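You operate a simulated robot arm through the tools that you are given. There is no shell and no other tool.

The job below is to be done with a simulated robot arm. You get a single attempt, and the scene is never put back.

TASK
Unstopper the vial in the heating block, warm it as the card says and stopper it again.
Fine: the stopper waits in the stopper holder; switch the heat off before it goes back on.

Only the result counts: the job must be done as asked and must still hold three seconds after the hand-in. Knocking over, shifting, dropping, spilling or breaking anything else fails it. Lids that push on must go on centred and level and be pressed home; caps that screw on are set level and turned clockwise until they are tight.

THE ROBOT
A 7-joint arm with a two-finger gripper, fixed in place. Base frame: the origin is on the floor under the middle of its stand, x ahead of it, y to its left, z up; the work surface is at about z = 0.85. Lengths are in m, angles in degrees, forces in N, time in s.
With the tool pointing down near the work surface it reaches from about 0.34 to 0.72 m from the base axis. Its first joint turns from -66.0 to 66.0 degrees. Payload 2.45 kg.
The tool frame sits at the grasp point between the pads (the TCP): z along the fingers, y along the line on which they close. The tips reach 0.026 m beyond it. The gripper opens to 0.096 m; its body begins 0.069 m behind the TCP.
Orientation is told as [roll, pitch, yaw] about the base's x, y, z axes, in that order, counted from this pose: with the fingers straight down and closing along the base's y, the tool's x points along the base's -x, its y along +y and its z along -z.

THE INTERFACE
- The arm moves only by the tool drive_tool. Its argument "targets" is a list of rows, each an object (a shift or turn left out is 0, a gripper value left out holds the last) with "delta_pos": the shift along the tool's x, y, z in units of 25 mm (1.0 is 25 mm), a list of three; "rot": the turn, a rotation vector about the tool's x, y, z in units of 8 degrees (1.0 is 8 degrees), a list of three; "fingers": the gripper command, from -1 (fully open) to 1 (shut), values between in proportion. In form: [{"delta_pos": [tx, ty, tz], "rot": [ax, ay, az], "fingers": fingers}, ...]. A call has 1 to 20 rows; each row shifts and turns the commanded pose from where the row before left it, along the tool's axes as they then stand. A call with a number of a shift or a turn outside -1 to 1 is refused whole. Each row takes 0.2 s and may step no farther than 0.05 m and 8.6 degrees from the row before; otherwise, or with a gripper value out of range, the whole call is refused. A pose out of reach is approached as far as the arm can. The call stops where the force on the tool passes 40 N (or 10 N more than at its start, if that is more) or the arm is blocked; 0.2 s more then pass. The fingers move at their own pace (about 0.05 m/s each) and stop on an object; they squeeze with about 29 N. The grip force told is the motor's: it shows also when the fingers shut on nothing. Time passes only in rows, and 0.2 s behind the last, so rows that do not move let the fingers close. The reply holds the time, the measured pose of the TCP, the force on the tool along the base axes, the opening and the grip force, in the units named above and with some noise, with the torque about the TCP (base axes, N m) and any sound that the robot's microphone picked up.
- Cameras (640 x 400 px; columns grow to the right, rows downward): "scene" is fixed at [0.1253, -0.3762, 1.412]; the picture's right is [1.00, -0.09, 0.00], its down [-0.06, -0.60, -0.79] and it looks along [0.08, 0.79, -0.61] (base axes); focal length 327 px, centre (320, 200). "wrist" rides on the gripper at [0.082, 0.003, -0.098] in the tool frame; the picture's right is [-0.04, 1.00, 0.00], its down [-0.73, -0.03, -0.68] and it looks along [-0.68, -0.03, 0.73] (tool axes); focal length 256 px, centre (320, 200). There is no depth. A picture from a camera that has moved, and an enlarged one, comes with that camera's place and axes in the base frame and with its lens. The place of the scene camera against the robot may be out by one fixed shift of up to 0.012 m in any direction.
- grab_frame(camera): a new picture of that camera. The clock stands still meanwhile.
- inspect(camera, box): a new picture of the part [left, top, right, bottom] of that camera's present view, enlarged. The clock stands still meanwhile.
- sign_off(): hands the job in; it is judged then, once.

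Nothing tells you positions but the pictures and the camera data. Unless the task says otherwise, let go and move clear before handing in.

The tools are called after "Request:" by a JSON object that holds its "op" and its "data". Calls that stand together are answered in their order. drive_tool: Moves the arm, as the interface text tells. Its arguments: {"type":"object","properties":{"targets":{"type":"array"}},"required":["targets"]} The other tools are called the same way: grab_frame (camera) takes a picture; inspect (camera, box) takes an enlarged picture of a part of a camera's view; sign_off () hands the job in.

At the start:

```text
t: 0.0
ee_pos: [0.4442, 0.0541, 1.1943]
orientation: [0.1, 0.0, 0.0]
force: [0.5, 0.8, 0.8]
wrist_torque: [0.0, -0.01, 0.01]
width: 0.0958
grip_force: 0.0
```

scene: 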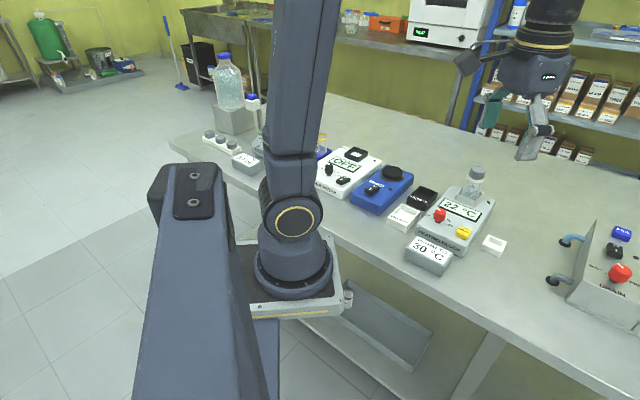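
wrist: 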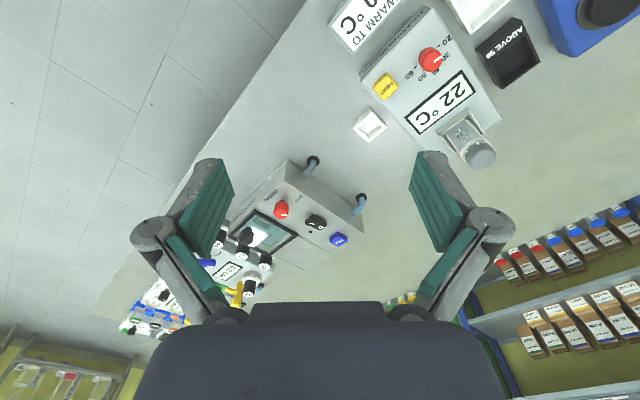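

I see a heating block (22 °C display, red knob, yellow button) with a vial at its far end, a card in front of it, and a few small trays nearby. I will look closer before moving.

Request:
{"op": "inspect", "data": {"camera": "scene", "box": [380, 150, 540, 280]}}

Request:
{"op": "inspect", "data": {"camera": "wrist", "box": [320, 0, 560, 180]}}

Request:
{"op": "inspect", "data": {"camera": "scene", "box": [190, 40, 450, 220]}}

```text
3.08 times, centred on (460, 215) of scene
camera zoom: at [0.1253, -0.3762, 1.412], right [1.0, -0.09, 0.0], down [-0.06, -0.6, -0.79], along [0.08, 0.79, -0.61], focal length 1005 px, centre (-111, 154)
```

zoom: 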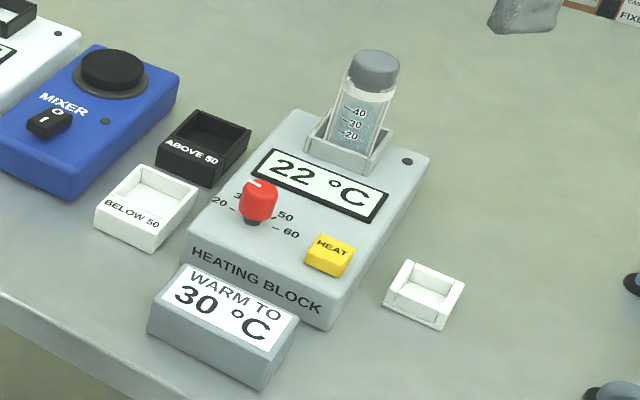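

```text
2.22 times, centred on (440, 90) of wrist
camera zoom: at [0.3631, 0.057, 1.2938], right [0.04, 1.0, 0.0], down [0.73, -0.03, 0.68], along [0.68, -0.03, -0.73], focal length 569 px, centre (53, 444)
```

zoom: 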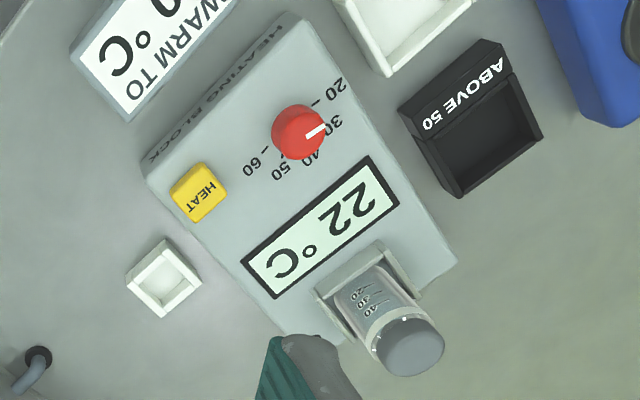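

```text
2.22 times, centred on (320, 130) of scene
camera zoom: at [0.1253, -0.3762, 1.412], right [1.0, -0.09, 0.0], down [-0.06, -0.6, -0.79], along [0.08, 0.79, -0.61], focal length 726 px, centre (320, 356)
```

zoom: 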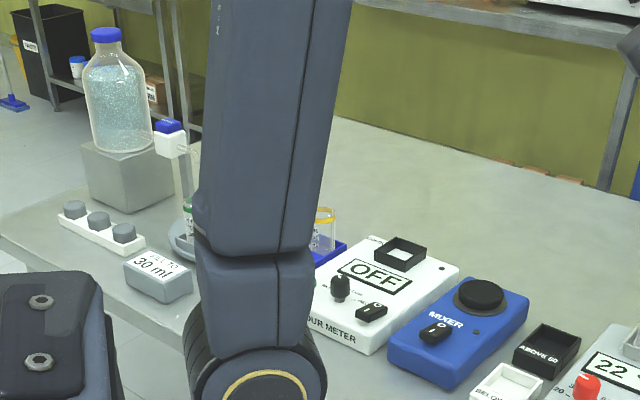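

The block's axis runs diagonally, roughly 45° from x, and the card says 30 °C. I take the vial to be near (0.63, 0.33) with its cap at z of about 0.92. I will move the wrist camera to look along the block for a closer view.

Request:
{"op": "drive_tool", "data": {"targets": [{"delta_pos": [0.54, 0.36, 0.94], "fingers": -1}, {"delta_pos": [0.54, 0.36, 0.94]}, {"delta_pos": [0.54, 0.36, 0.94]}, {"delta_pos": [0.54, 0.36, 0.94]}, {"rot": [0, 0, -0.94]}, {"rot": [0, 0, -0.94]}, {"rot": [0, 0, -0.94]}, {"rot": [0, 0, -0.94]}, {"rot": [0, 0, -0.94]}, {"rot": [0, 0, -0.94]}, {}, {}]}}

Request:
{"op": "grab_frame", "data": {"camera": "wrist"}}

```text
t: 2.6
ee_pos: [0.3907, 0.0894, 1.1005]
orientation: [0.0, 0.0, 45.3]
force: [0.8, 0.0, 0.7]
wrist_torque: [0.04, -0.01, 0.02]
width: 0.0959
grip_force: 0.0
```

```text
taken
camera wrist: at [0.3309, 0.0343, 1.1998], right [-0.68, 0.73, 0.0], down [0.54, 0.5, 0.68], along [0.5, 0.46, -0.73], focal length 256 px, centre (320, 200)
```

wrist: 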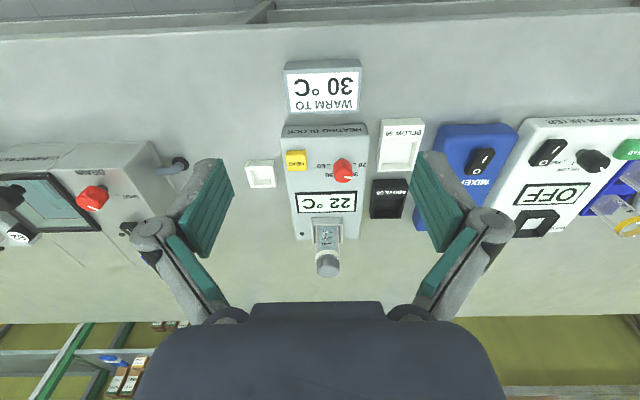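

The block now lies straight along the camera's view at a yaw of about 45°. I will enlarge it to read the knob scale and see the stopper holder.

Request:
{"op": "inspect", "data": {"camera": "wrist", "box": [230, 110, 400, 216]}}

Request:
{"op": "inspect", "data": {"camera": "wrist", "box": [280, 180, 380, 290]}}

Request:
{"op": "inspect", "data": {"camera": "scene", "box": [420, 160, 520, 260]}}

Request:
{"op": "inspect", "data": {"camera": "wrist", "box": [280, 120, 370, 190]}}

```text
3.76 times, centred on (315, 163) of wrist
camera zoom: at [0.3309, 0.0343, 1.1998], right [-0.68, 0.73, 0.0], down [0.54, 0.5, 0.68], along [0.5, 0.46, -0.73], focal length 964 px, centre (339, 339)
```

zoom: 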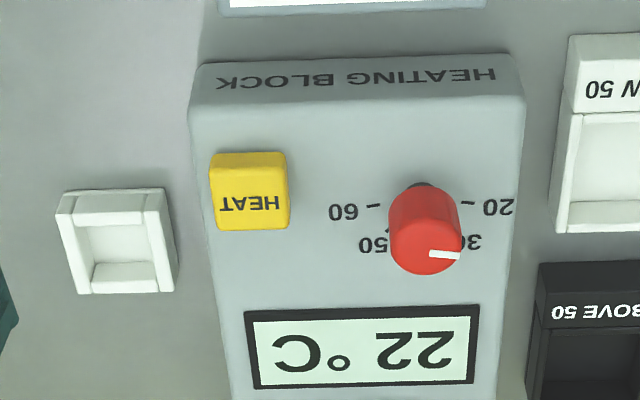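

```text
3.64 times, centred on (330, 235) of wrist
camera zoom: at [0.3309, 0.0343, 1.1998], right [-0.68, 0.73, 0.0], down [0.54, 0.5, 0.68], along [0.5, 0.46, -0.73], focal length 931 px, centre (284, 73)
```

zoom: 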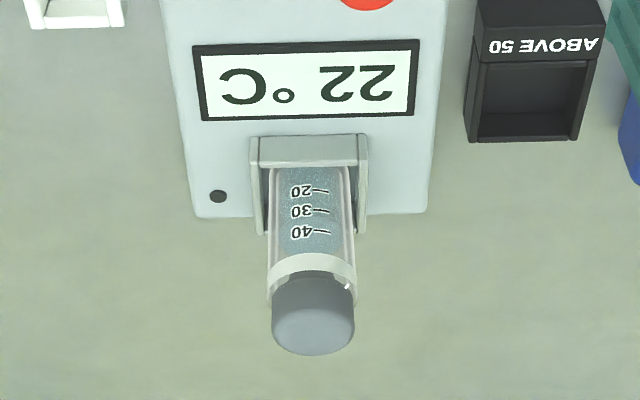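

```text
4.00 times, centred on (470, 210) of scene
camera zoom: at [0.1253, -0.3762, 1.412], right [1.0, -0.09, 0.0], down [-0.06, -0.6, -0.79], along [0.08, 0.79, -0.61], focal length 1307 px, centre (-280, 160)
```

zoom: 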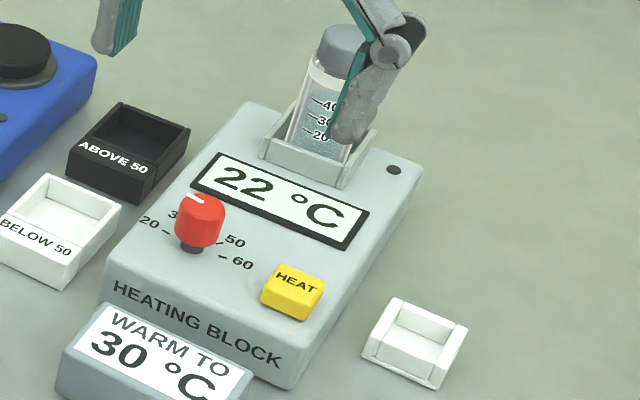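

```text
5.71 times, centred on (325, 155) of wrist
camera zoom: at [0.3309, 0.0343, 1.1998], right [-0.68, 0.73, 0.0], down [0.54, 0.5, 0.68], along [0.5, 0.46, -0.73], focal length 1463 px, centre (291, 457)
```

zoom: 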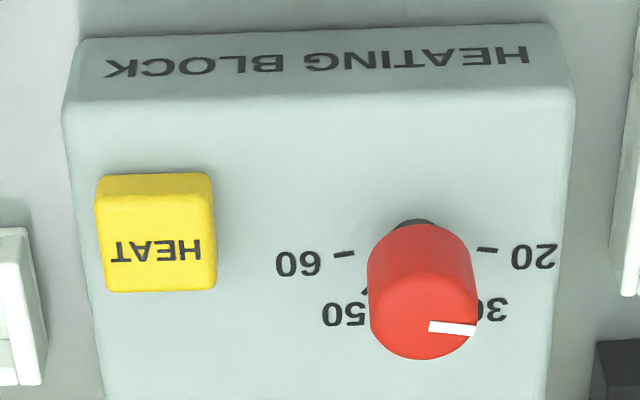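

The white tray to the right of the block looks like the stopper holder. The knob pointer looks to be at 20, with 30 lying 45° clockwise from it. I put the cap at about (0.587, 0.288, 0.968), and I will move above the vial to refine that.

Request:
{"op": "drive_tool", "data": {"targets": [{"delta_pos": [-0.93, 0.006, 0.05]}, {"delta_pos": [-0.93, 0.006, 0.05]}, {"delta_pos": [-0.93, 0.006, 0.05]}, {"delta_pos": [-0.93, 0.006, 0.05]}, {"delta_pos": [-0.93, 0.006, 0.05]}, {"delta_pos": [-0.93, 0.006, 0.05]}, {"delta_pos": [-0.93, 0.006, 0.05]}, {"delta_pos": [-0.93, 0.006, 0.05]}, {"delta_pos": [-0.93, 0.006, 0.05]}, {}]}}

Request:
{"op": "grab_frame", "data": {"camera": "wrist"}}

Request:
{"op": "grab_frame", "data": {"camera": "scene"}}

```text
t: 4.8
ee_pos: [0.5379, 0.2392, 1.089]
orientation: [0.0, -0.1, 45.0]
force: [0.3, 0.4, 0.3]
wrist_torque: [0.03, -0.01, 0.0]
width: 0.0962
grip_force: 0.1
```

```text
taken
camera wrist: at [0.4774, 0.1834, 1.1887], right [-0.68, 0.73, 0.0], down [0.54, 0.5, 0.68], along [0.5, 0.46, -0.73], focal length 256 px, centre (320, 200)
```

wrist: 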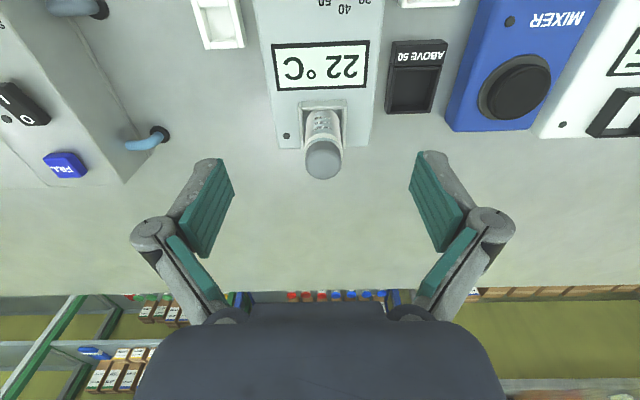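

```text
taken
```

scene: 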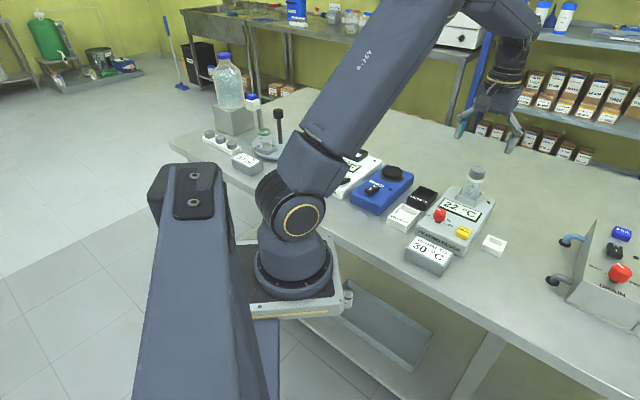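

The cap is near image centre and triangulates to about (0.584, 0.285, 0.971). I will enlarge the cap and the holder.

Request:
{"op": "inspect", "data": {"camera": "wrist", "box": [270, 80, 380, 190]}}

Request:
{"op": "inspect", "data": {"camera": "wrist", "box": [170, 0, 270, 70]}}

Request:
{"op": "inspect", "data": {"camera": "scene", "box": [420, 150, 520, 260]}}

Request:
{"op": "inspect", "data": {"camera": "scene", "box": [190, 100, 300, 180]}}

```text
3.64 times, centred on (325, 135) of wrist
camera zoom: at [0.4774, 0.1834, 1.1887], right [-0.68, 0.73, 0.0], down [0.54, 0.5, 0.68], along [0.5, 0.46, -0.73], focal length 931 px, centre (302, 436)
```

zoom: 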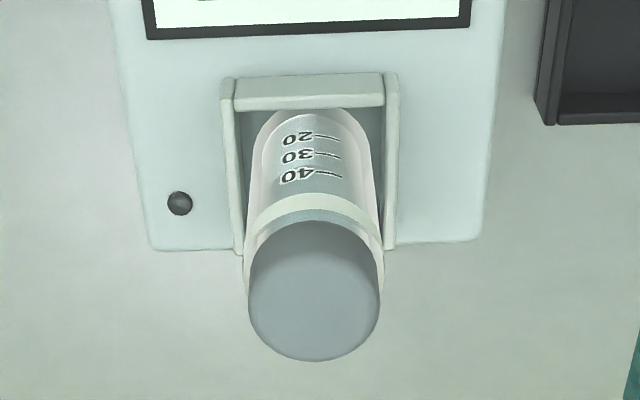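

```text
5.71 times, centred on (220, 35) of wrist
camera zoom: at [0.4774, 0.1834, 1.1887], right [-0.68, 0.73, 0.0], down [0.54, 0.5, 0.68], along [0.5, 0.46, -0.73], focal length 1463 px, centre (891, 1143)
```

zoom: 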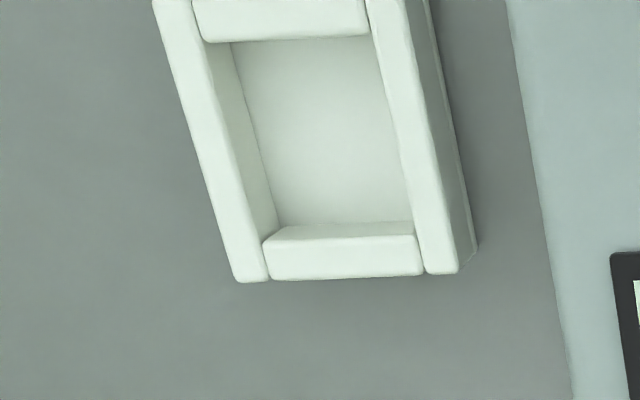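

```text
3.64 times, centred on (470, 205) of scene
camera zoom: at [0.1253, -0.3762, 1.412], right [1.0, -0.09, 0.0], down [-0.06, -0.6, -0.79], along [0.08, 0.79, -0.61], focal length 1188 px, centre (-226, 182)
```

zoom: 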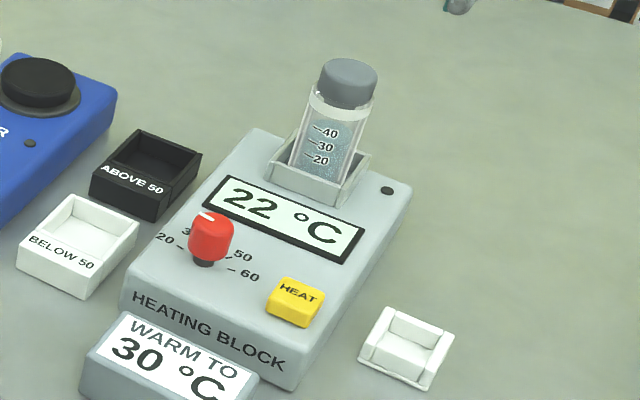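

```text
5.00 times, centred on (245, 140) of scene
camera zoom: at [0.1253, -0.3762, 1.412], right [1.0, -0.09, 0.0], down [-0.06, -0.6, -0.79], along [0.08, 0.79, -0.61], focal length 1633 px, centre (695, 500)
```

zoom: 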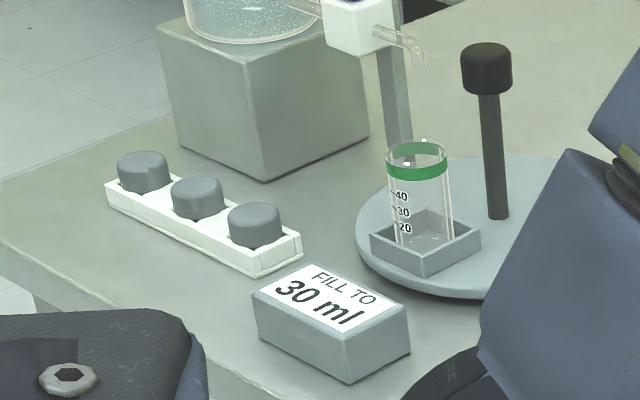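

The stopper looks about 35 mm across and the tray cavity is close to that, so I want a proper look at the tray. I will move above it.

Request:
{"op": "drive_tool", "data": {"targets": [{"delta_pos": [0.294, -0.86, 0.2]}, {"delta_pos": [0.294, -0.86, 0.2]}, {"delta_pos": [0.294, -0.86, 0.2]}, {"delta_pos": [0.294, -0.86, 0.2]}, {"delta_pos": [0.294, -0.86, 0.2]}, {"delta_pos": [0, 0, 0.5]}, {}]}}

Request:
{"op": "grab_frame", "data": {"camera": "wrist"}}

Request:
{"op": "inspect", "data": {"camera": "wrist", "box": [260, 60, 400, 160]}}

```text
t: 6.4
ee_pos: [0.5867, 0.1352, 1.0522]
orientation: [0.0, 0.0, 45.1]
force: [-0.7, -0.4, -0.3]
wrist_torque: [-0.01, 0.0, 0.0]
width: 0.096
grip_force: 0.1
```

```text
taken
camera wrist: at [0.5279, 0.0814, 1.1511], right [-0.68, 0.73, 0.0], down [0.54, 0.5, 0.68], along [0.5, 0.46, -0.73], focal length 256 px, centre (320, 200)
```

wrist: 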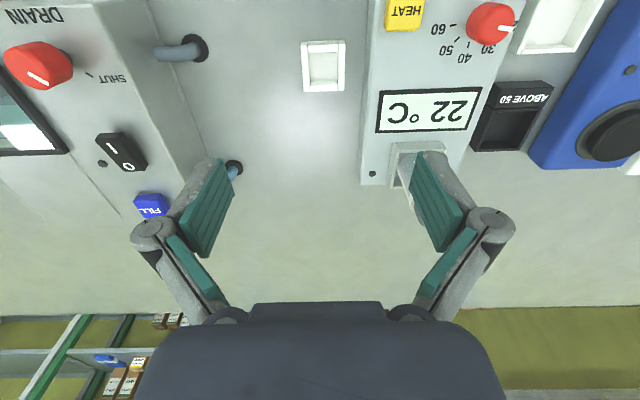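

```text
4.00 times, centred on (330, 110) of wrist
camera zoom: at [0.5279, 0.0814, 1.1511], right [-0.68, 0.73, 0.0], down [0.54, 0.5, 0.68], along [0.5, 0.46, -0.73], focal length 1024 px, centre (280, 560)
```

zoom: 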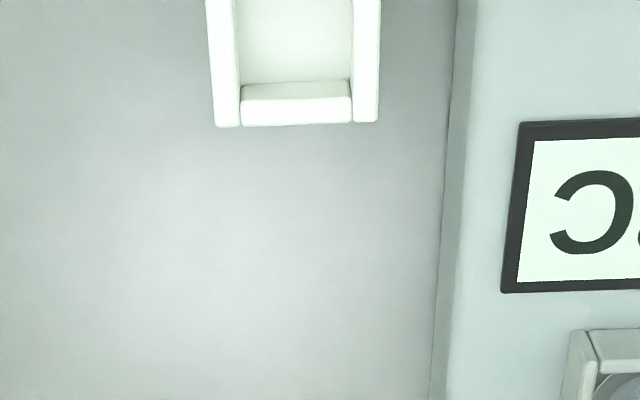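

The tray centre is about (0.585, 0.137), with a cavity near 28 mm. I will enlarge the stopper and the tray further to work out their shapes.

Request:
{"op": "inspect", "data": {"camera": "scene", "box": [455, 155, 500, 195]}}

Request:
{"op": "inspect", "data": {"camera": "wrist", "box": [290, 20, 360, 100]}}

Request:
{"op": "inspect", "data": {"camera": "scene", "box": [470, 225, 520, 265]}}

Request:
{"op": "inspect", "data": {"camera": "scene", "box": [200, 120, 250, 160]}}

```text
10.00 times, centred on (478, 175) of scene
camera zoom: at [0.1253, -0.3762, 1.412], right [1.0, -0.09, 0.0], down [-0.06, -0.6, -0.79], along [0.08, 0.79, -0.61], focal length 3267 px, centre (-1255, 450)
```

zoom: 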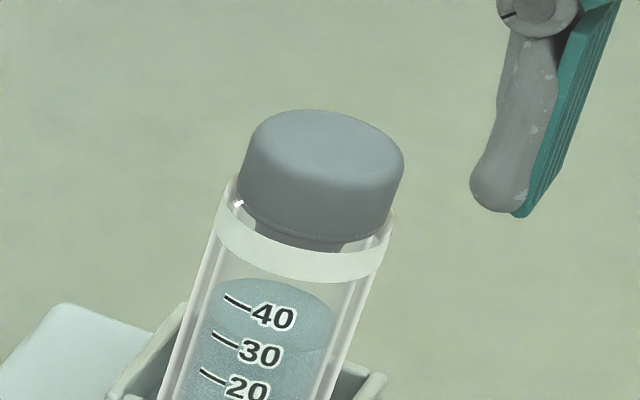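

```text
5.00 times, centred on (325, 60) of wrist
camera zoom: at [0.5279, 0.0814, 1.1511], right [-0.68, 0.73, 0.0], down [0.54, 0.5, 0.68], along [0.5, 0.46, -0.73], focal length 1280 px, centre (295, 900)
```

zoom: 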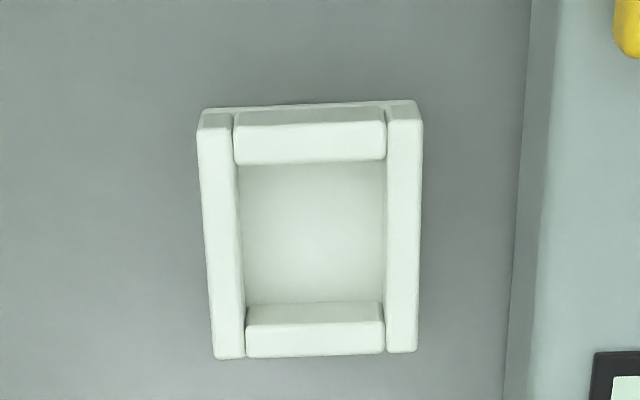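

```text
10.00 times, centred on (495, 245) of scene
camera zoom: at [0.1253, -0.3762, 1.412], right [1.0, -0.09, 0.0], down [-0.06, -0.6, -0.79], along [0.08, 0.79, -0.61], focal length 3267 px, centre (-1430, -250)
```

zoom: 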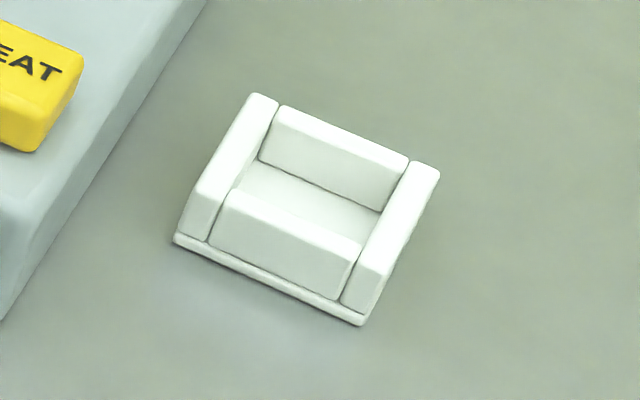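

```text
10.00 times, centred on (225, 140) of scene
camera zoom: at [0.1253, -0.3762, 1.412], right [1.0, -0.09, 0.0], down [-0.06, -0.6, -0.79], along [0.08, 0.79, -0.61], focal length 3267 px, centre (1270, 800)
```

zoom: 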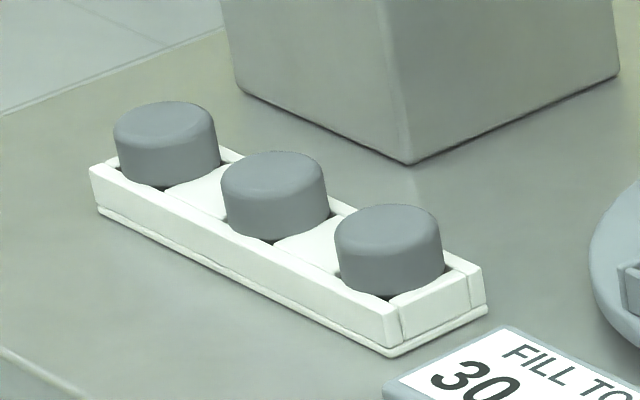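

The stopper is a 36–38 mm grey cap about 18 mm tall with a narrower plug in the neck. The holder takes the plug with the cap resting on its rim. I will go above the cap to line up.

Request:
{"op": "drive_tool", "data": {"targets": [{"delta_pos": [0, 0, -0.32]}, {"delta_pos": [-0.81, 0.86, 0]}, {"delta_pos": [-0.81, 0.86, 0]}, {"delta_pos": [-0.81, 0.86, 0]}, {"delta_pos": [-0.81, 0.86, 0]}, {"delta_pos": [-0.81, 0.86, 0]}, {}, {}]}}

Request:
{"op": "inspect", "data": {"camera": "wrist", "box": [270, 60, 380, 170]}}

Request:
{"op": "inspect", "data": {"camera": "scene", "box": [430, 110, 530, 210]}}

Request:
{"op": "grab_frame", "data": {"camera": "wrist"}}

```text
t: 8.2
ee_pos: [0.5826, 0.2828, 1.0614]
orientation: [0.0, 0.0, 45.0]
force: [-0.3, 0.3, 0.4]
wrist_torque: [0.01, 0.02, 0.01]
width: 0.096
grip_force: 0.0
```

```text
3.64 times, centred on (325, 115) of wrist
camera zoom: at [0.5231, 0.2282, 1.1602], right [-0.68, 0.73, 0.0], down [0.54, 0.5, 0.68], along [0.5, 0.46, -0.73], focal length 931 px, centre (302, 509)
```

zoom: 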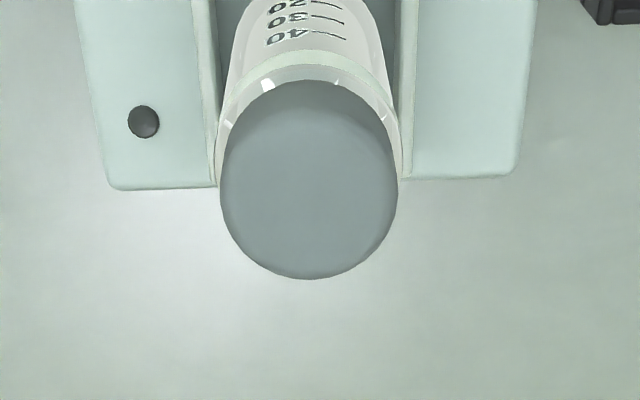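

```text
4.00 times, centred on (480, 160) of scene
camera zoom: at [0.1253, -0.3762, 1.412], right [1.0, -0.09, 0.0], down [-0.06, -0.6, -0.79], along [0.08, 0.79, -0.61], focal length 1307 px, centre (-320, 360)
```

zoom: 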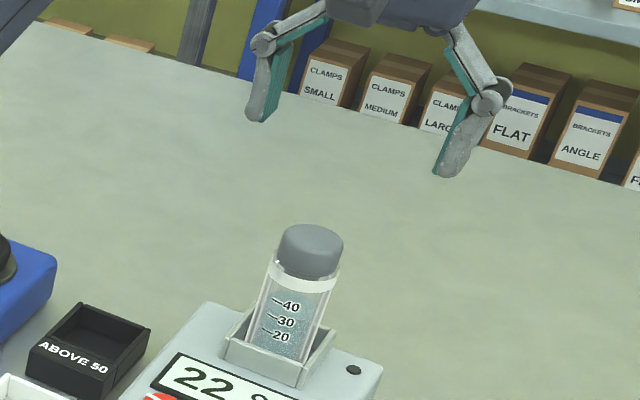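

```text
taken
camera wrist: at [0.5231, 0.2282, 1.1602], right [-0.68, 0.73, 0.0], down [0.54, 0.5, 0.68], along [0.5, 0.46, -0.73], focal length 256 px, centre (320, 200)
```

wrist: 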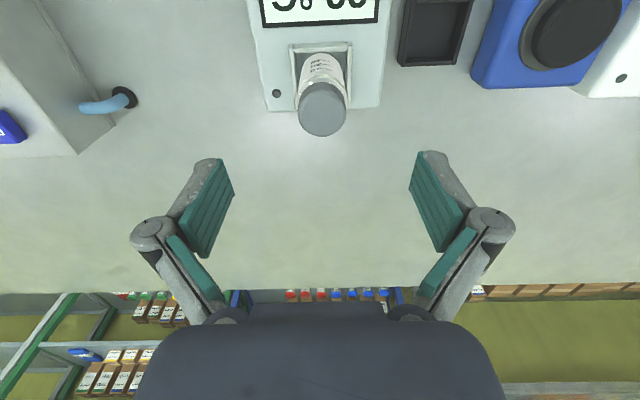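

The cap top triangulates consistently to about (0.580, 0.282, 0.986). I will correct by about 2 mm, partly close the fingers and come down to just above the cap for a check.

Request:
{"op": "drive_tool", "data": {"targets": [{"delta_pos": [0.08, 0.05, 0], "fingers": -0.1}, {"delta_pos": [0, 0, 0.5]}, {"delta_pos": [0, 0, 0.5]}, {"delta_pos": [0, 0, 0.5]}, {"delta_pos": [0, 0, 0.1]}, {}]}}

Request:
{"op": "grab_frame", "data": {"camera": "wrist"}}

Request:
{"op": "inspect", "data": {"camera": "scene", "box": [440, 130, 520, 200]}}

Request:
{"op": "inspect", "data": {"camera": "wrist", "box": [250, 80, 390, 200]}}

```text
t: 9.6
ee_pos: [0.5819, 0.2845, 1.0209]
orientation: [0.1, -0.1, 45.1]
force: [0.0, 0.2, 0.2]
wrist_torque: [0.01, -0.02, -0.01]
width: 0.0527
grip_force: 0.0
```

```text
taken
camera wrist: at [0.5211, 0.2279, 1.1196], right [-0.68, 0.73, 0.0], down [0.54, 0.5, 0.68], along [0.5, 0.46, -0.73], focal length 256 px, centre (320, 200)
```

wrist: 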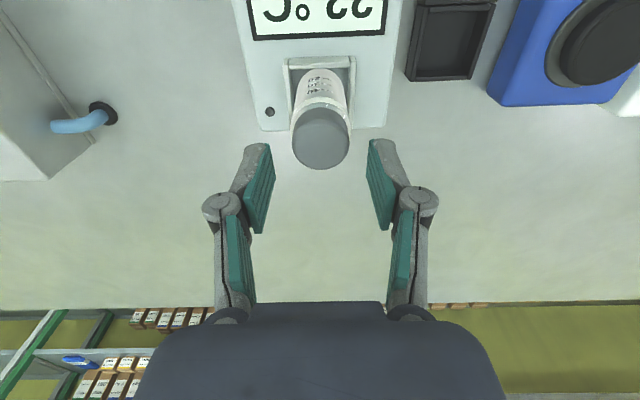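

```text
5.71 times, centred on (480, 165) of scene
camera zoom: at [0.1253, -0.3762, 1.412], right [1.0, -0.09, 0.0], down [-0.06, -0.6, -0.79], along [0.08, 0.79, -0.61], focal length 1867 px, centre (-594, 400)
```

zoom: 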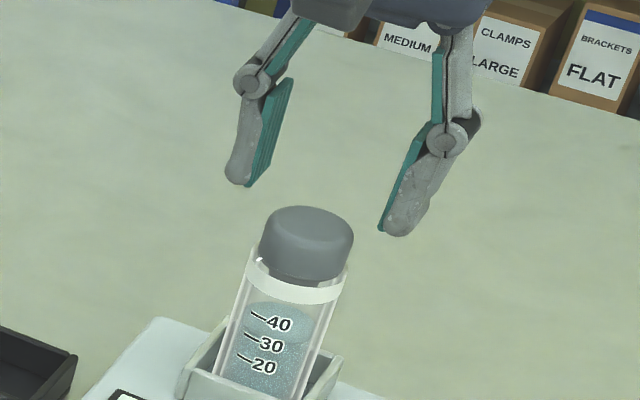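

```text
3.33 times, centred on (320, 140) of wrist
camera zoom: at [0.5211, 0.2279, 1.1196], right [-0.68, 0.73, 0.0], down [0.54, 0.5, 0.68], along [0.5, 0.46, -0.73], focal length 853 px, centre (320, 400)
```

zoom: 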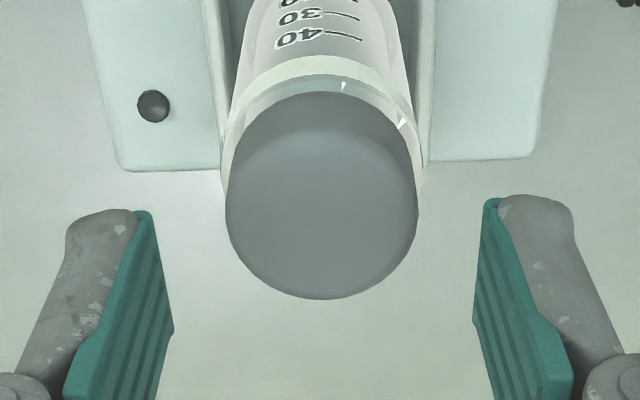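

The cap sits centred between the fingers and about 2–3 mm nearer the robot than the TCP. I will correct that and lower so that the fingertips reach just above the cap's lower edge, then check before closing.

Request:
{"op": "drive_tool", "data": {"targets": [{"delta_pos": [0.1, 0, 0]}, {"delta_pos": [0, 0, 0.3]}, {"delta_pos": [0, 0, 0.3]}, {"delta_pos": [0, 0, 0.2]}, {}, {}]}}

Request:
{"op": "inspect", "data": {"camera": "wrist", "box": [250, 80, 390, 200]}}

Request:
{"op": "inspect", "data": {"camera": "scene", "box": [450, 145, 510, 195]}}

```text
t: 11.0
ee_pos: [0.5796, 0.2813, 1.0003]
orientation: [0.0, 0.0, 45.1]
force: [0.2, 1.4, 0.4]
wrist_torque: [0.0, -0.01, -0.02]
width: 0.0527
grip_force: 0.1
```

```text
3.33 times, centred on (320, 140) of wrist
camera zoom: at [0.5195, 0.2262, 1.0999], right [-0.68, 0.73, 0.0], down [0.54, 0.5, 0.68], along [0.5, 0.46, -0.73], focal length 853 px, centre (320, 400)
```

zoom: 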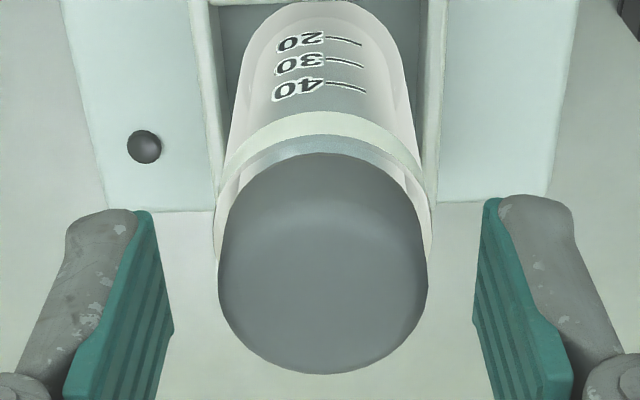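

```text
8.00 times, centred on (480, 170) of scene
camera zoom: at [0.1253, -0.3762, 1.412], right [1.0, -0.09, 0.0], down [-0.06, -0.6, -0.79], along [0.08, 0.79, -0.61], focal length 2613 px, centre (-960, 440)
```

zoom: 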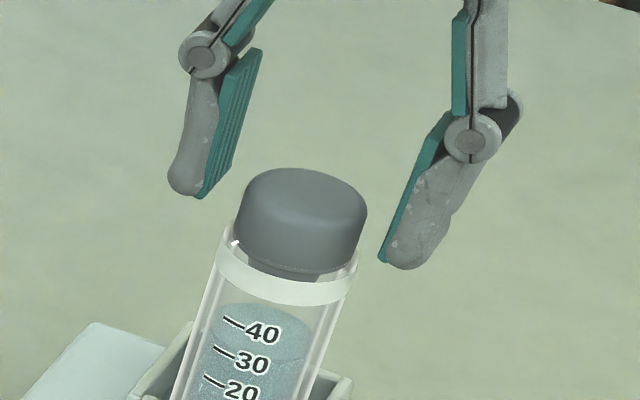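

The fingertips line up with the cap's axis in both views and sit a few mm above its lower edge. I will lower 3 mm more and close on the stopper.

Request:
{"op": "drive_tool", "data": {"targets": [{"delta_pos": [0, 0.015, 0.12]}, {}, {"fingers": 1}, {}, {}, {}]}}

Request:
{"op": "inspect", "data": {"camera": "wrist", "box": [250, 80, 390, 200]}}

Request:
{"op": "inspect", "data": {"camera": "scene", "box": [450, 145, 510, 195]}}

```text
t: 12.4
ee_pos: [0.5786, 0.2821, 0.9977]
orientation: [0.1, 0.0, 45.0]
force: [-0.4, 0.4, 1.6]
wrist_torque: [-0.03, 0.02, 0.01]
width: 0.0326
grip_force: 28.8
```

```text
3.33 times, centred on (320, 140) of wrist
camera zoom: at [0.5191, 0.2265, 1.0969], right [-0.68, 0.73, 0.0], down [0.54, 0.5, 0.68], along [0.5, 0.46, -0.73], focal length 853 px, centre (320, 400)
```

zoom: 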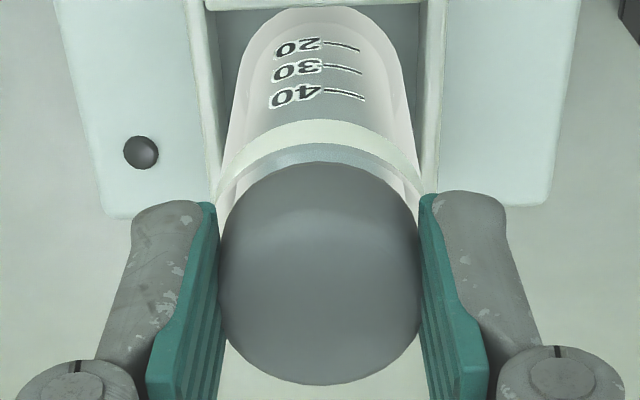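

```text
8.00 times, centred on (480, 170) of scene
camera zoom: at [0.1253, -0.3762, 1.412], right [1.0, -0.09, 0.0], down [-0.06, -0.6, -0.79], along [0.08, 0.79, -0.61], focal length 2613 px, centre (-960, 440)
```

zoom: 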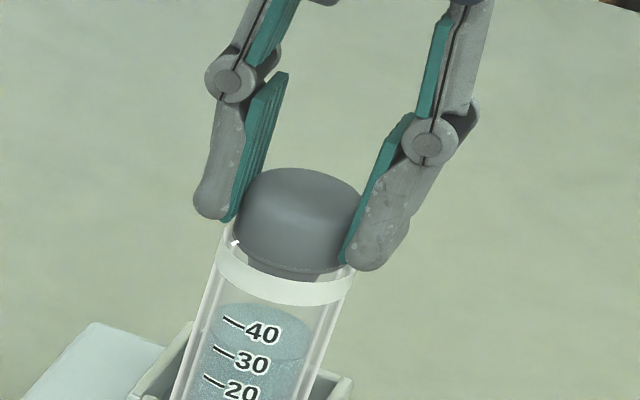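

The stopper is gripped at 32.6 mm with full squeeze. I will pull up gently by a few millimetres and check whether the vial stays seated.

Request:
{"op": "drive_tool", "data": {"targets": [{"delta_pos": [0, 0, -0.08]}, {"delta_pos": [0, 0, -0.08]}, {"delta_pos": [0, 0, -0.08]}]}}

Request:
{"op": "inspect", "data": {"camera": "scene", "box": [450, 145, 510, 195]}}

```text
t: 13.2
ee_pos: [0.5791, 0.2803, 1.004]
orientation: [0.1, -0.1, 45.1]
force: [-0.1, -0.5, -0.9]
wrist_torque: [0.0, 0.02, -0.03]
width: 0.0328
grip_force: 29.3
```

```text
8.00 times, centred on (480, 170) of scene
camera zoom: at [0.1253, -0.3762, 1.412], right [1.0, -0.09, 0.0], down [-0.06, -0.6, -0.79], along [0.08, 0.79, -0.61], focal length 2613 px, centre (-960, 440)
```

zoom: 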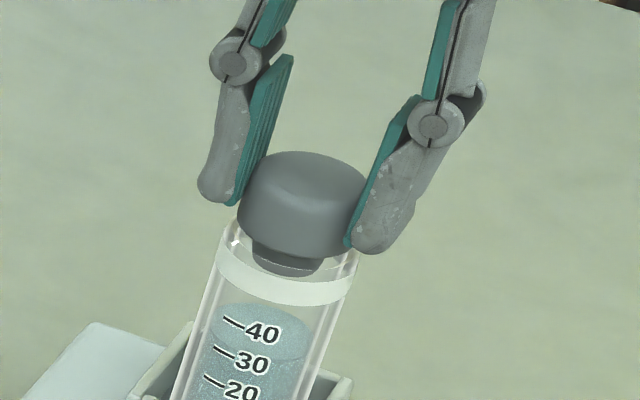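

The stopper came out cleanly with a short plug about 20 mm wide, and the vial stayed put. I will lift it clear and carry it above the tray at about (0.583, 0.136).

Request:
{"op": "drive_tool", "data": {"targets": [{"delta_pos": [0, 0, -0.46]}, {"delta_pos": [0, 0, -0.46]}, {"delta_pos": [0, 0, -0.46]}, {"delta_pos": [0, 0, -0.46]}, {"delta_pos": [0, 0, -0.46]}, {"delta_pos": [0.501, -0.528, 0]}, {"delta_pos": [0.501, -0.528, 0]}, {"delta_pos": [0.501, -0.528, 0]}, {"delta_pos": [0.501, -0.528, 0]}, {"delta_pos": [0.501, -0.528, 0]}, {"delta_pos": [0.501, -0.528, 0]}, {"delta_pos": [0.501, -0.528, 0]}, {"delta_pos": [0.501, -0.528, 0]}, {}]}}

Request:
{"op": "inspect", "data": {"camera": "wrist", "box": [250, 40, 410, 200]}}

Request:
{"op": "inspect", "data": {"camera": "scene", "box": [450, 170, 550, 260]}}

```text
t: 16.2
ee_pos: [0.583, 0.1368, 1.0605]
orientation: [0.0, 0.0, 45.2]
force: [-0.3, 0.6, -0.3]
wrist_torque: [-0.01, 0.02, -0.01]
width: 0.0326
grip_force: 29.2
```

```text
2.50 times, centred on (330, 120) of wrist
camera zoom: at [0.5233, 0.0809, 1.16], right [-0.68, 0.73, 0.0], down [0.54, 0.5, 0.68], along [0.5, 0.46, -0.73], focal length 640 px, centre (295, 400)
```

zoom: 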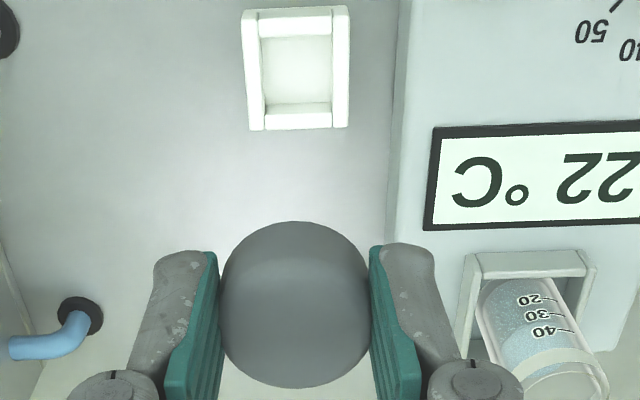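

```text
4.44 times, centred on (500, 215) of scene
camera zoom: at [0.1253, -0.3762, 1.412], right [1.0, -0.09, 0.0], down [-0.06, -0.6, -0.79], along [0.08, 0.79, -0.61], focal length 1452 px, centre (-480, 133)
```

zoom: 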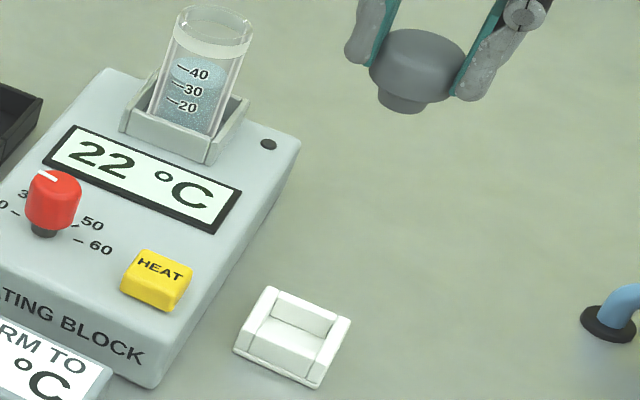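

The stopper hangs directly above the tray, with both views agreeing within about 1 mm. I will lower it to about 10 mm above contact and check.

Request:
{"op": "drive_tool", "data": {"targets": [{"delta_pos": [0, 0.016, 0.7]}, {"delta_pos": [0, 0, 0.7]}, {"delta_pos": [0, 0, 0.7]}, {"delta_pos": [0, 0, 0.7]}, {"delta_pos": [0, 0, 0.7]}, {"delta_pos": [0, 0, 0.7]}, {"delta_pos": [0, 0, 0.7]}, {"delta_pos": [0, 0, 0.5]}, {"delta_pos": [0, 0, 0.3]}, {}]}}

Request:
{"op": "grab_frame", "data": {"camera": "wrist"}}

Request:
{"op": "inspect", "data": {"camera": "scene", "box": [450, 190, 550, 270]}}

```text
t: 18.4
ee_pos: [0.5829, 0.1364, 0.9194]
orientation: [0.0, 0.0, 45.1]
force: [-0.4, 0.7, -0.9]
wrist_torque: [-0.03, -0.04, 0.02]
width: 0.0326
grip_force: 29.2
```

```text
taken
camera wrist: at [0.5227, 0.0814, 1.0172], right [-0.68, 0.73, 0.0], down [0.54, 0.5, 0.68], along [0.5, 0.46, -0.73], focal length 256 px, centre (320, 200)
```

wrist: 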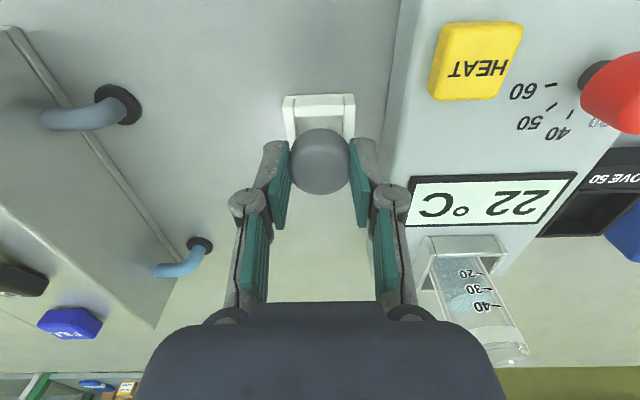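

```text
5.00 times, centred on (500, 230) of scene
camera zoom: at [0.1253, -0.3762, 1.412], right [1.0, -0.09, 0.0], down [-0.06, -0.6, -0.79], along [0.08, 0.79, -0.61], focal length 1633 px, centre (-580, 50)
```

zoom: 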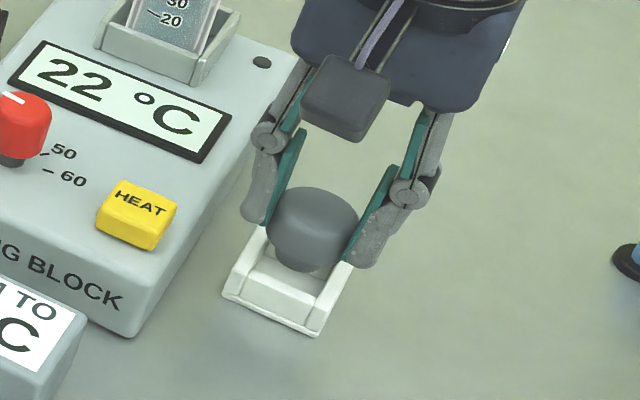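

The plug is over the cavity, and the fingers clear the block edge by several mm. I will lower in small steps while watching the force.

Request:
{"op": "drive_tool", "data": {"targets": [{"delta_pos": [0, 0, 0.1]}, {"delta_pos": [0, 0, 0.1]}, {"delta_pos": [0, 0, 0.1]}, {"delta_pos": [0, 0, 0.1]}, {}]}}

Request:
{"op": "inspect", "data": {"camera": "scene", "box": [470, 215, 530, 265]}}

```text
t: 19.6
ee_pos: [0.5825, 0.1367, 0.9088]
orientation: [0.0, 0.0, 45.1]
force: [-0.3, 0.4, -0.3]
wrist_torque: [0.0, 0.03, 0.02]
width: 0.0325
grip_force: 29.3
```

```text
8.00 times, centred on (500, 240) of scene
camera zoom: at [0.1253, -0.3762, 1.412], right [1.0, -0.09, 0.0], down [-0.06, -0.6, -0.79], along [0.08, 0.79, -0.61], focal length 2613 px, centre (-1120, -120)
```

zoom: 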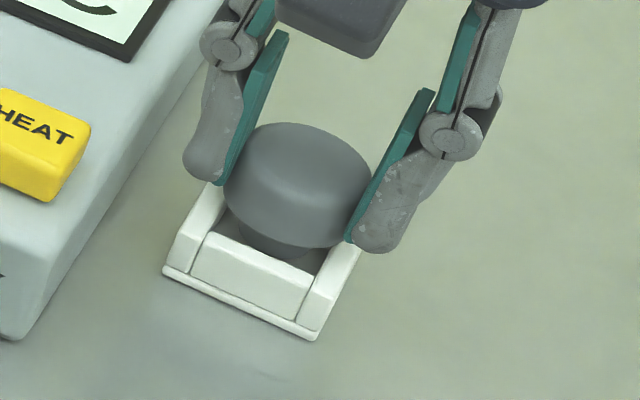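

The plug is entering the cavity with clearance all round. I will keep lowering in small steps.

Request:
{"op": "drive_tool", "data": {"targets": [{"delta_pos": [0, 0, 0.08]}, {"delta_pos": [0, 0, 0.08]}, {"delta_pos": [0, 0, 0.08]}, {}]}}

Request:
{"op": "inspect", "data": {"camera": "scene", "box": [470, 215, 530, 265]}}

```text
t: 20.6
ee_pos: [0.5826, 0.1363, 0.9028]
orientation: [0.0, 0.0, 45.1]
force: [-1.5, -0.7, 1.7]
wrist_torque: [0.01, 0.0, -0.02]
width: 0.0327
grip_force: 28.9
```

```text
8.00 times, centred on (500, 240) of scene
camera zoom: at [0.1253, -0.3762, 1.412], right [1.0, -0.09, 0.0], down [-0.06, -0.6, -0.79], along [0.08, 0.79, -0.61], focal length 2613 px, centre (-1120, -120)
```

zoom: 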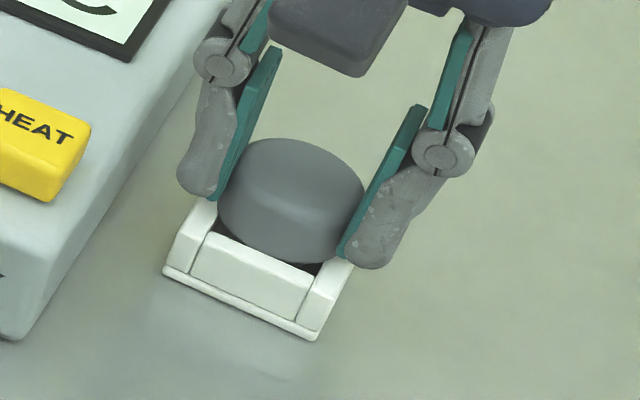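

The cap is almost on the rim. I will take finer steps to find the contact.

Request:
{"op": "drive_tool", "data": {"targets": [{"delta_pos": [0, 0, 0.04]}, {"delta_pos": [0, 0, 0.04]}, {}]}}

Request:
{"op": "inspect", "data": {"camera": "scene", "box": [470, 215, 530, 265]}}

```text
t: 21.4
ee_pos: [0.5833, 0.1361, 0.9017]
orientation: [-0.1, -0.1, 45.1]
force: [-8.5, -3.2, 25.4]
wrist_torque: [0.1, 0.05, 0.03]
width: 0.0327
grip_force: 29.4
```

```text
8.00 times, centred on (500, 240) of scene
camera zoom: at [0.1246, -0.3764, 1.412], right [1.0, -0.09, 0.0], down [-0.06, -0.6, -0.79], along [0.08, 0.79, -0.61], focal length 2613 px, centre (-1120, -120)
```

zoom: 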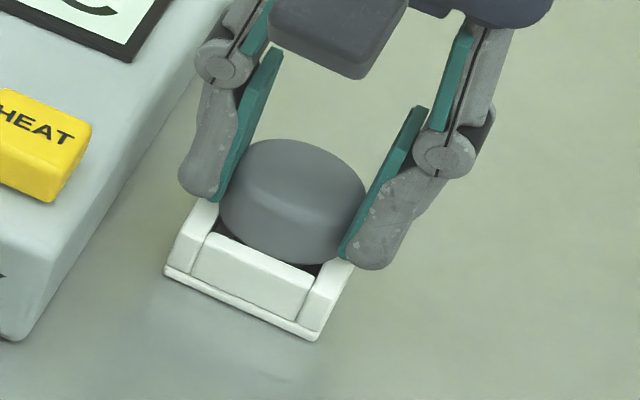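

Contact shows as about 25 N on the rim. I will ease off by just over 1 mm and open slightly, staying clear of the block edge.

Request:
{"op": "drive_tool", "data": {"targets": [{"delta_pos": [0, 0, -0.055]}, {}]}}

```text
t: 22.0
ee_pos: [0.5827, 0.1362, 0.9014]
orientation: [0.0, -0.1, 45.2]
force: [-1.2, 0.7, 14.5]
wrist_torque: [0.1, -0.14, -0.01]
width: 0.0327
grip_force: 29.1
```

There is still about 14 N of press. I will raise another half millimetre and then open to 42 mm.

Request:
{"op": "drive_tool", "data": {"targets": [{"delta_pos": [0, 0, -0.025]}, {}, {"fingers": 0.125}, {}, {}]}}

Request:
{"op": "inspect", "data": {"camera": "scene", "box": [470, 215, 530, 265]}}

Request:
{"op": "inspect", "data": {"camera": "wrist", "box": [250, 80, 410, 220]}}

```text
t: 23.2
ee_pos: [0.5825, 0.1362, 0.9035]
orientation: [0.0, -0.1, 45.1]
force: [0.2, 0.2, 0.5]
wrist_torque: [0.0, 0.0, -0.02]
width: 0.0421
grip_force: 0.0
```

```text
8.00 times, centred on (500, 240) of scene
camera zoom: at [0.1253, -0.3762, 1.412], right [1.0, -0.09, 0.0], down [-0.06, -0.6, -0.79], along [0.08, 0.79, -0.61], focal length 2613 px, centre (-1120, -120)
```

zoom: 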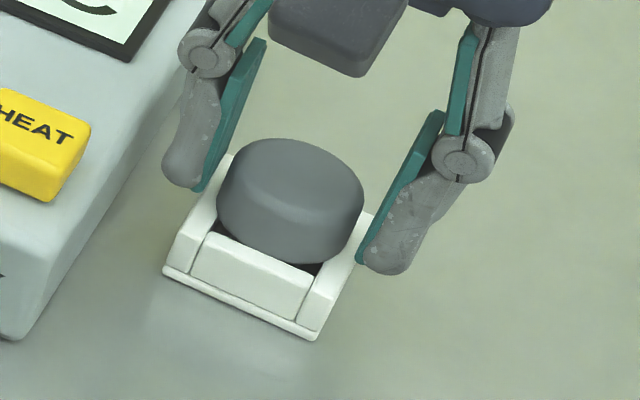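

```text
2.86 times, centred on (330, 150) of wrist
camera zoom: at [0.523, 0.0813, 1.0015], right [-0.68, 0.73, 0.0], down [0.54, 0.5, 0.68], along [0.5, 0.46, -0.73], focal length 731 px, centre (291, 343)
```

zoom: 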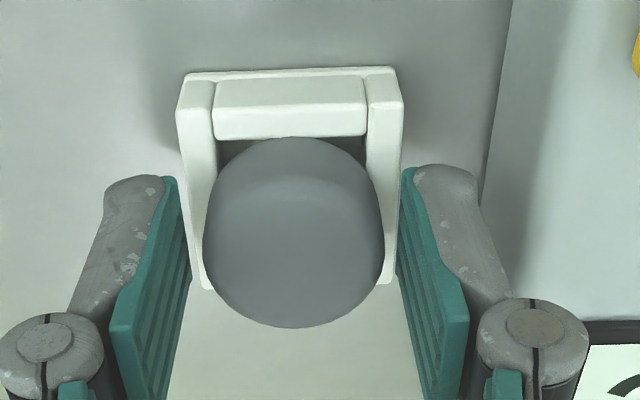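

The stopper sits level in the holder. I will lift straight off it and move to look at the knob.

Request:
{"op": "drive_tool", "data": {"targets": [{"delta_pos": [0, 0, -0.2]}, {"delta_pos": [0, 0, -0.4]}, {"delta_pos": [0, 0, -0.8]}, {"delta_pos": [0, 0, -0.8]}, {"delta_pos": [0, 0, -0.8]}, {"delta_pos": [0, 0, -0.8]}, {"delta_pos": [0, 0, -0.8]}, {}]}}

Request:
{"op": "grab_frame", "data": {"camera": "wrist"}}

Request:
{"op": "inspect", "data": {"camera": "scene", "box": [400, 150, 540, 280]}}

```text
t: 25.0
ee_pos: [0.5824, 0.1369, 1.018]
orientation: [0.0, -0.1, 45.1]
force: [-1.0, -0.6, 0.4]
wrist_torque: [-0.01, 0.0, -0.02]
width: 0.0423
grip_force: 0.0
```

```text
taken
camera wrist: at [0.5226, 0.0809, 1.1168], right [-0.68, 0.73, 0.0], down [0.54, 0.5, 0.68], along [0.5, 0.46, -0.73], focal length 256 px, centre (320, 200)
```

wrist: 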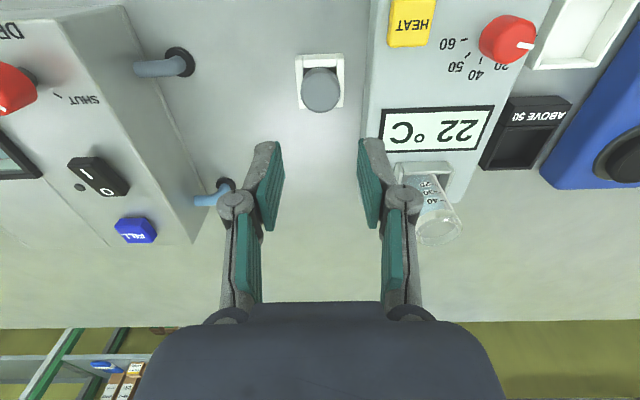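

```text
3.08 times, centred on (470, 215) of scene
camera zoom: at [0.1253, -0.3762, 1.412], right [1.0, -0.09, 0.0], down [-0.06, -0.6, -0.79], along [0.08, 0.79, -0.61], focal length 1005 px, centre (-142, 154)
```

zoom: 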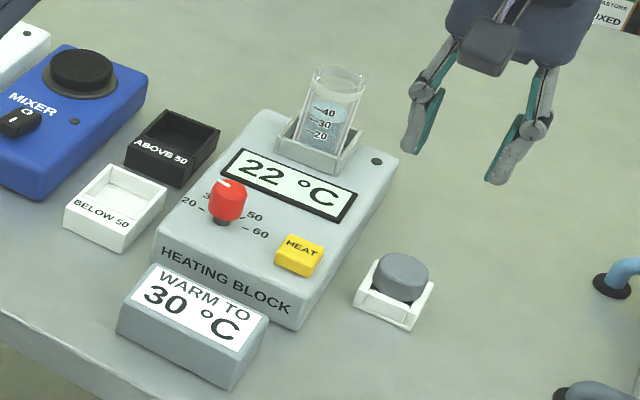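

The stopper is parked and the vial is open. I will move above the knob at about (0.472, 0.208).

Request:
{"op": "drive_tool", "data": {"targets": [{"delta_pos": [0.183, 0.858, 0], "fingers": -0.25}, {"delta_pos": [0.183, 0.858, 0]}, {"delta_pos": [0.183, 0.858, 0]}, {"delta_pos": [0.183, 0.858, 0]}, {"delta_pos": [0.183, 0.858, 0]}, {"delta_pos": [0.183, 0.858, 0]}, {}]}}

Request:
{"op": "grab_frame", "data": {"camera": "wrist"}}

Request:
{"op": "inspect", "data": {"camera": "wrist", "box": [260, 50, 380, 160]}}

Request:
{"op": "inspect", "data": {"camera": "scene", "box": [410, 190, 490, 250]}}

```text
t: 26.6
ee_pos: [0.4713, 0.2076, 1.0179]
orientation: [-0.1, 0.0, 45.1]
force: [-0.1, 0.8, -0.9]
wrist_torque: [-0.02, 0.0, -0.03]
width: 0.0602
grip_force: 0.0
```

```text
taken
camera wrist: at [0.4117, 0.1528, 1.1166], right [-0.68, 0.73, 0.0], down [0.54, 0.5, 0.68], along [0.5, 0.46, -0.73], focal length 256 px, centre (320, 200)
```

wrist: 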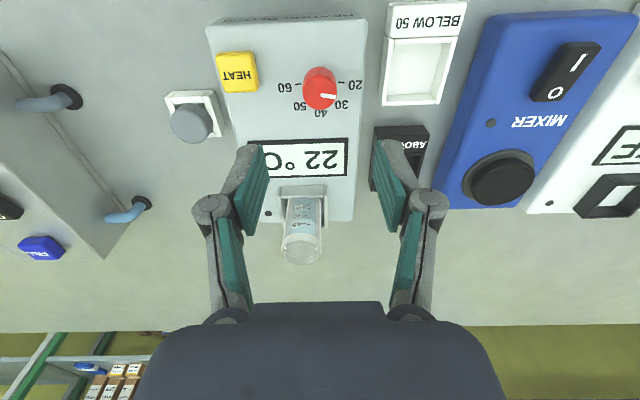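

```text
3.64 times, centred on (320, 105) of wrist
camera zoom: at [0.4117, 0.1528, 1.1166], right [-0.68, 0.73, 0.0], down [0.54, 0.5, 0.68], along [0.5, 0.46, -0.73], focal length 931 px, centre (320, 546)
```

zoom: 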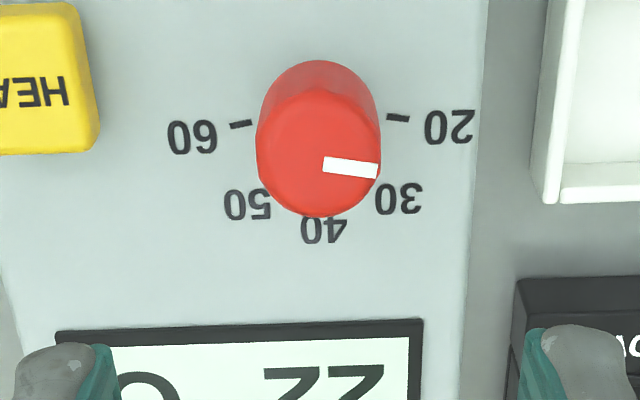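

```text
6.67 times, centred on (450, 220) of scene
camera zoom: at [0.1253, -0.3762, 1.412], right [1.0, -0.09, 0.0], down [-0.06, -0.6, -0.79], along [0.08, 0.79, -0.61], focal length 2178 px, centre (-547, 67)
```

zoom: 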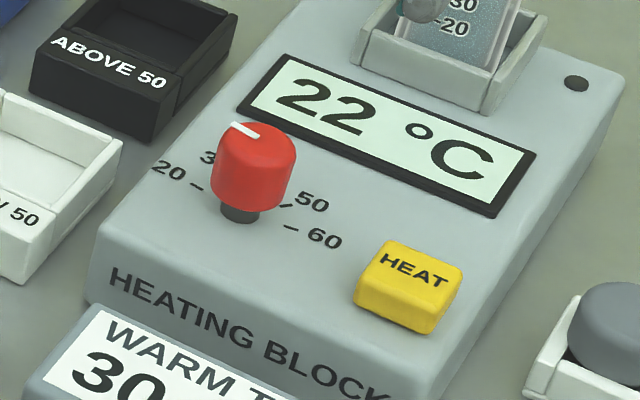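

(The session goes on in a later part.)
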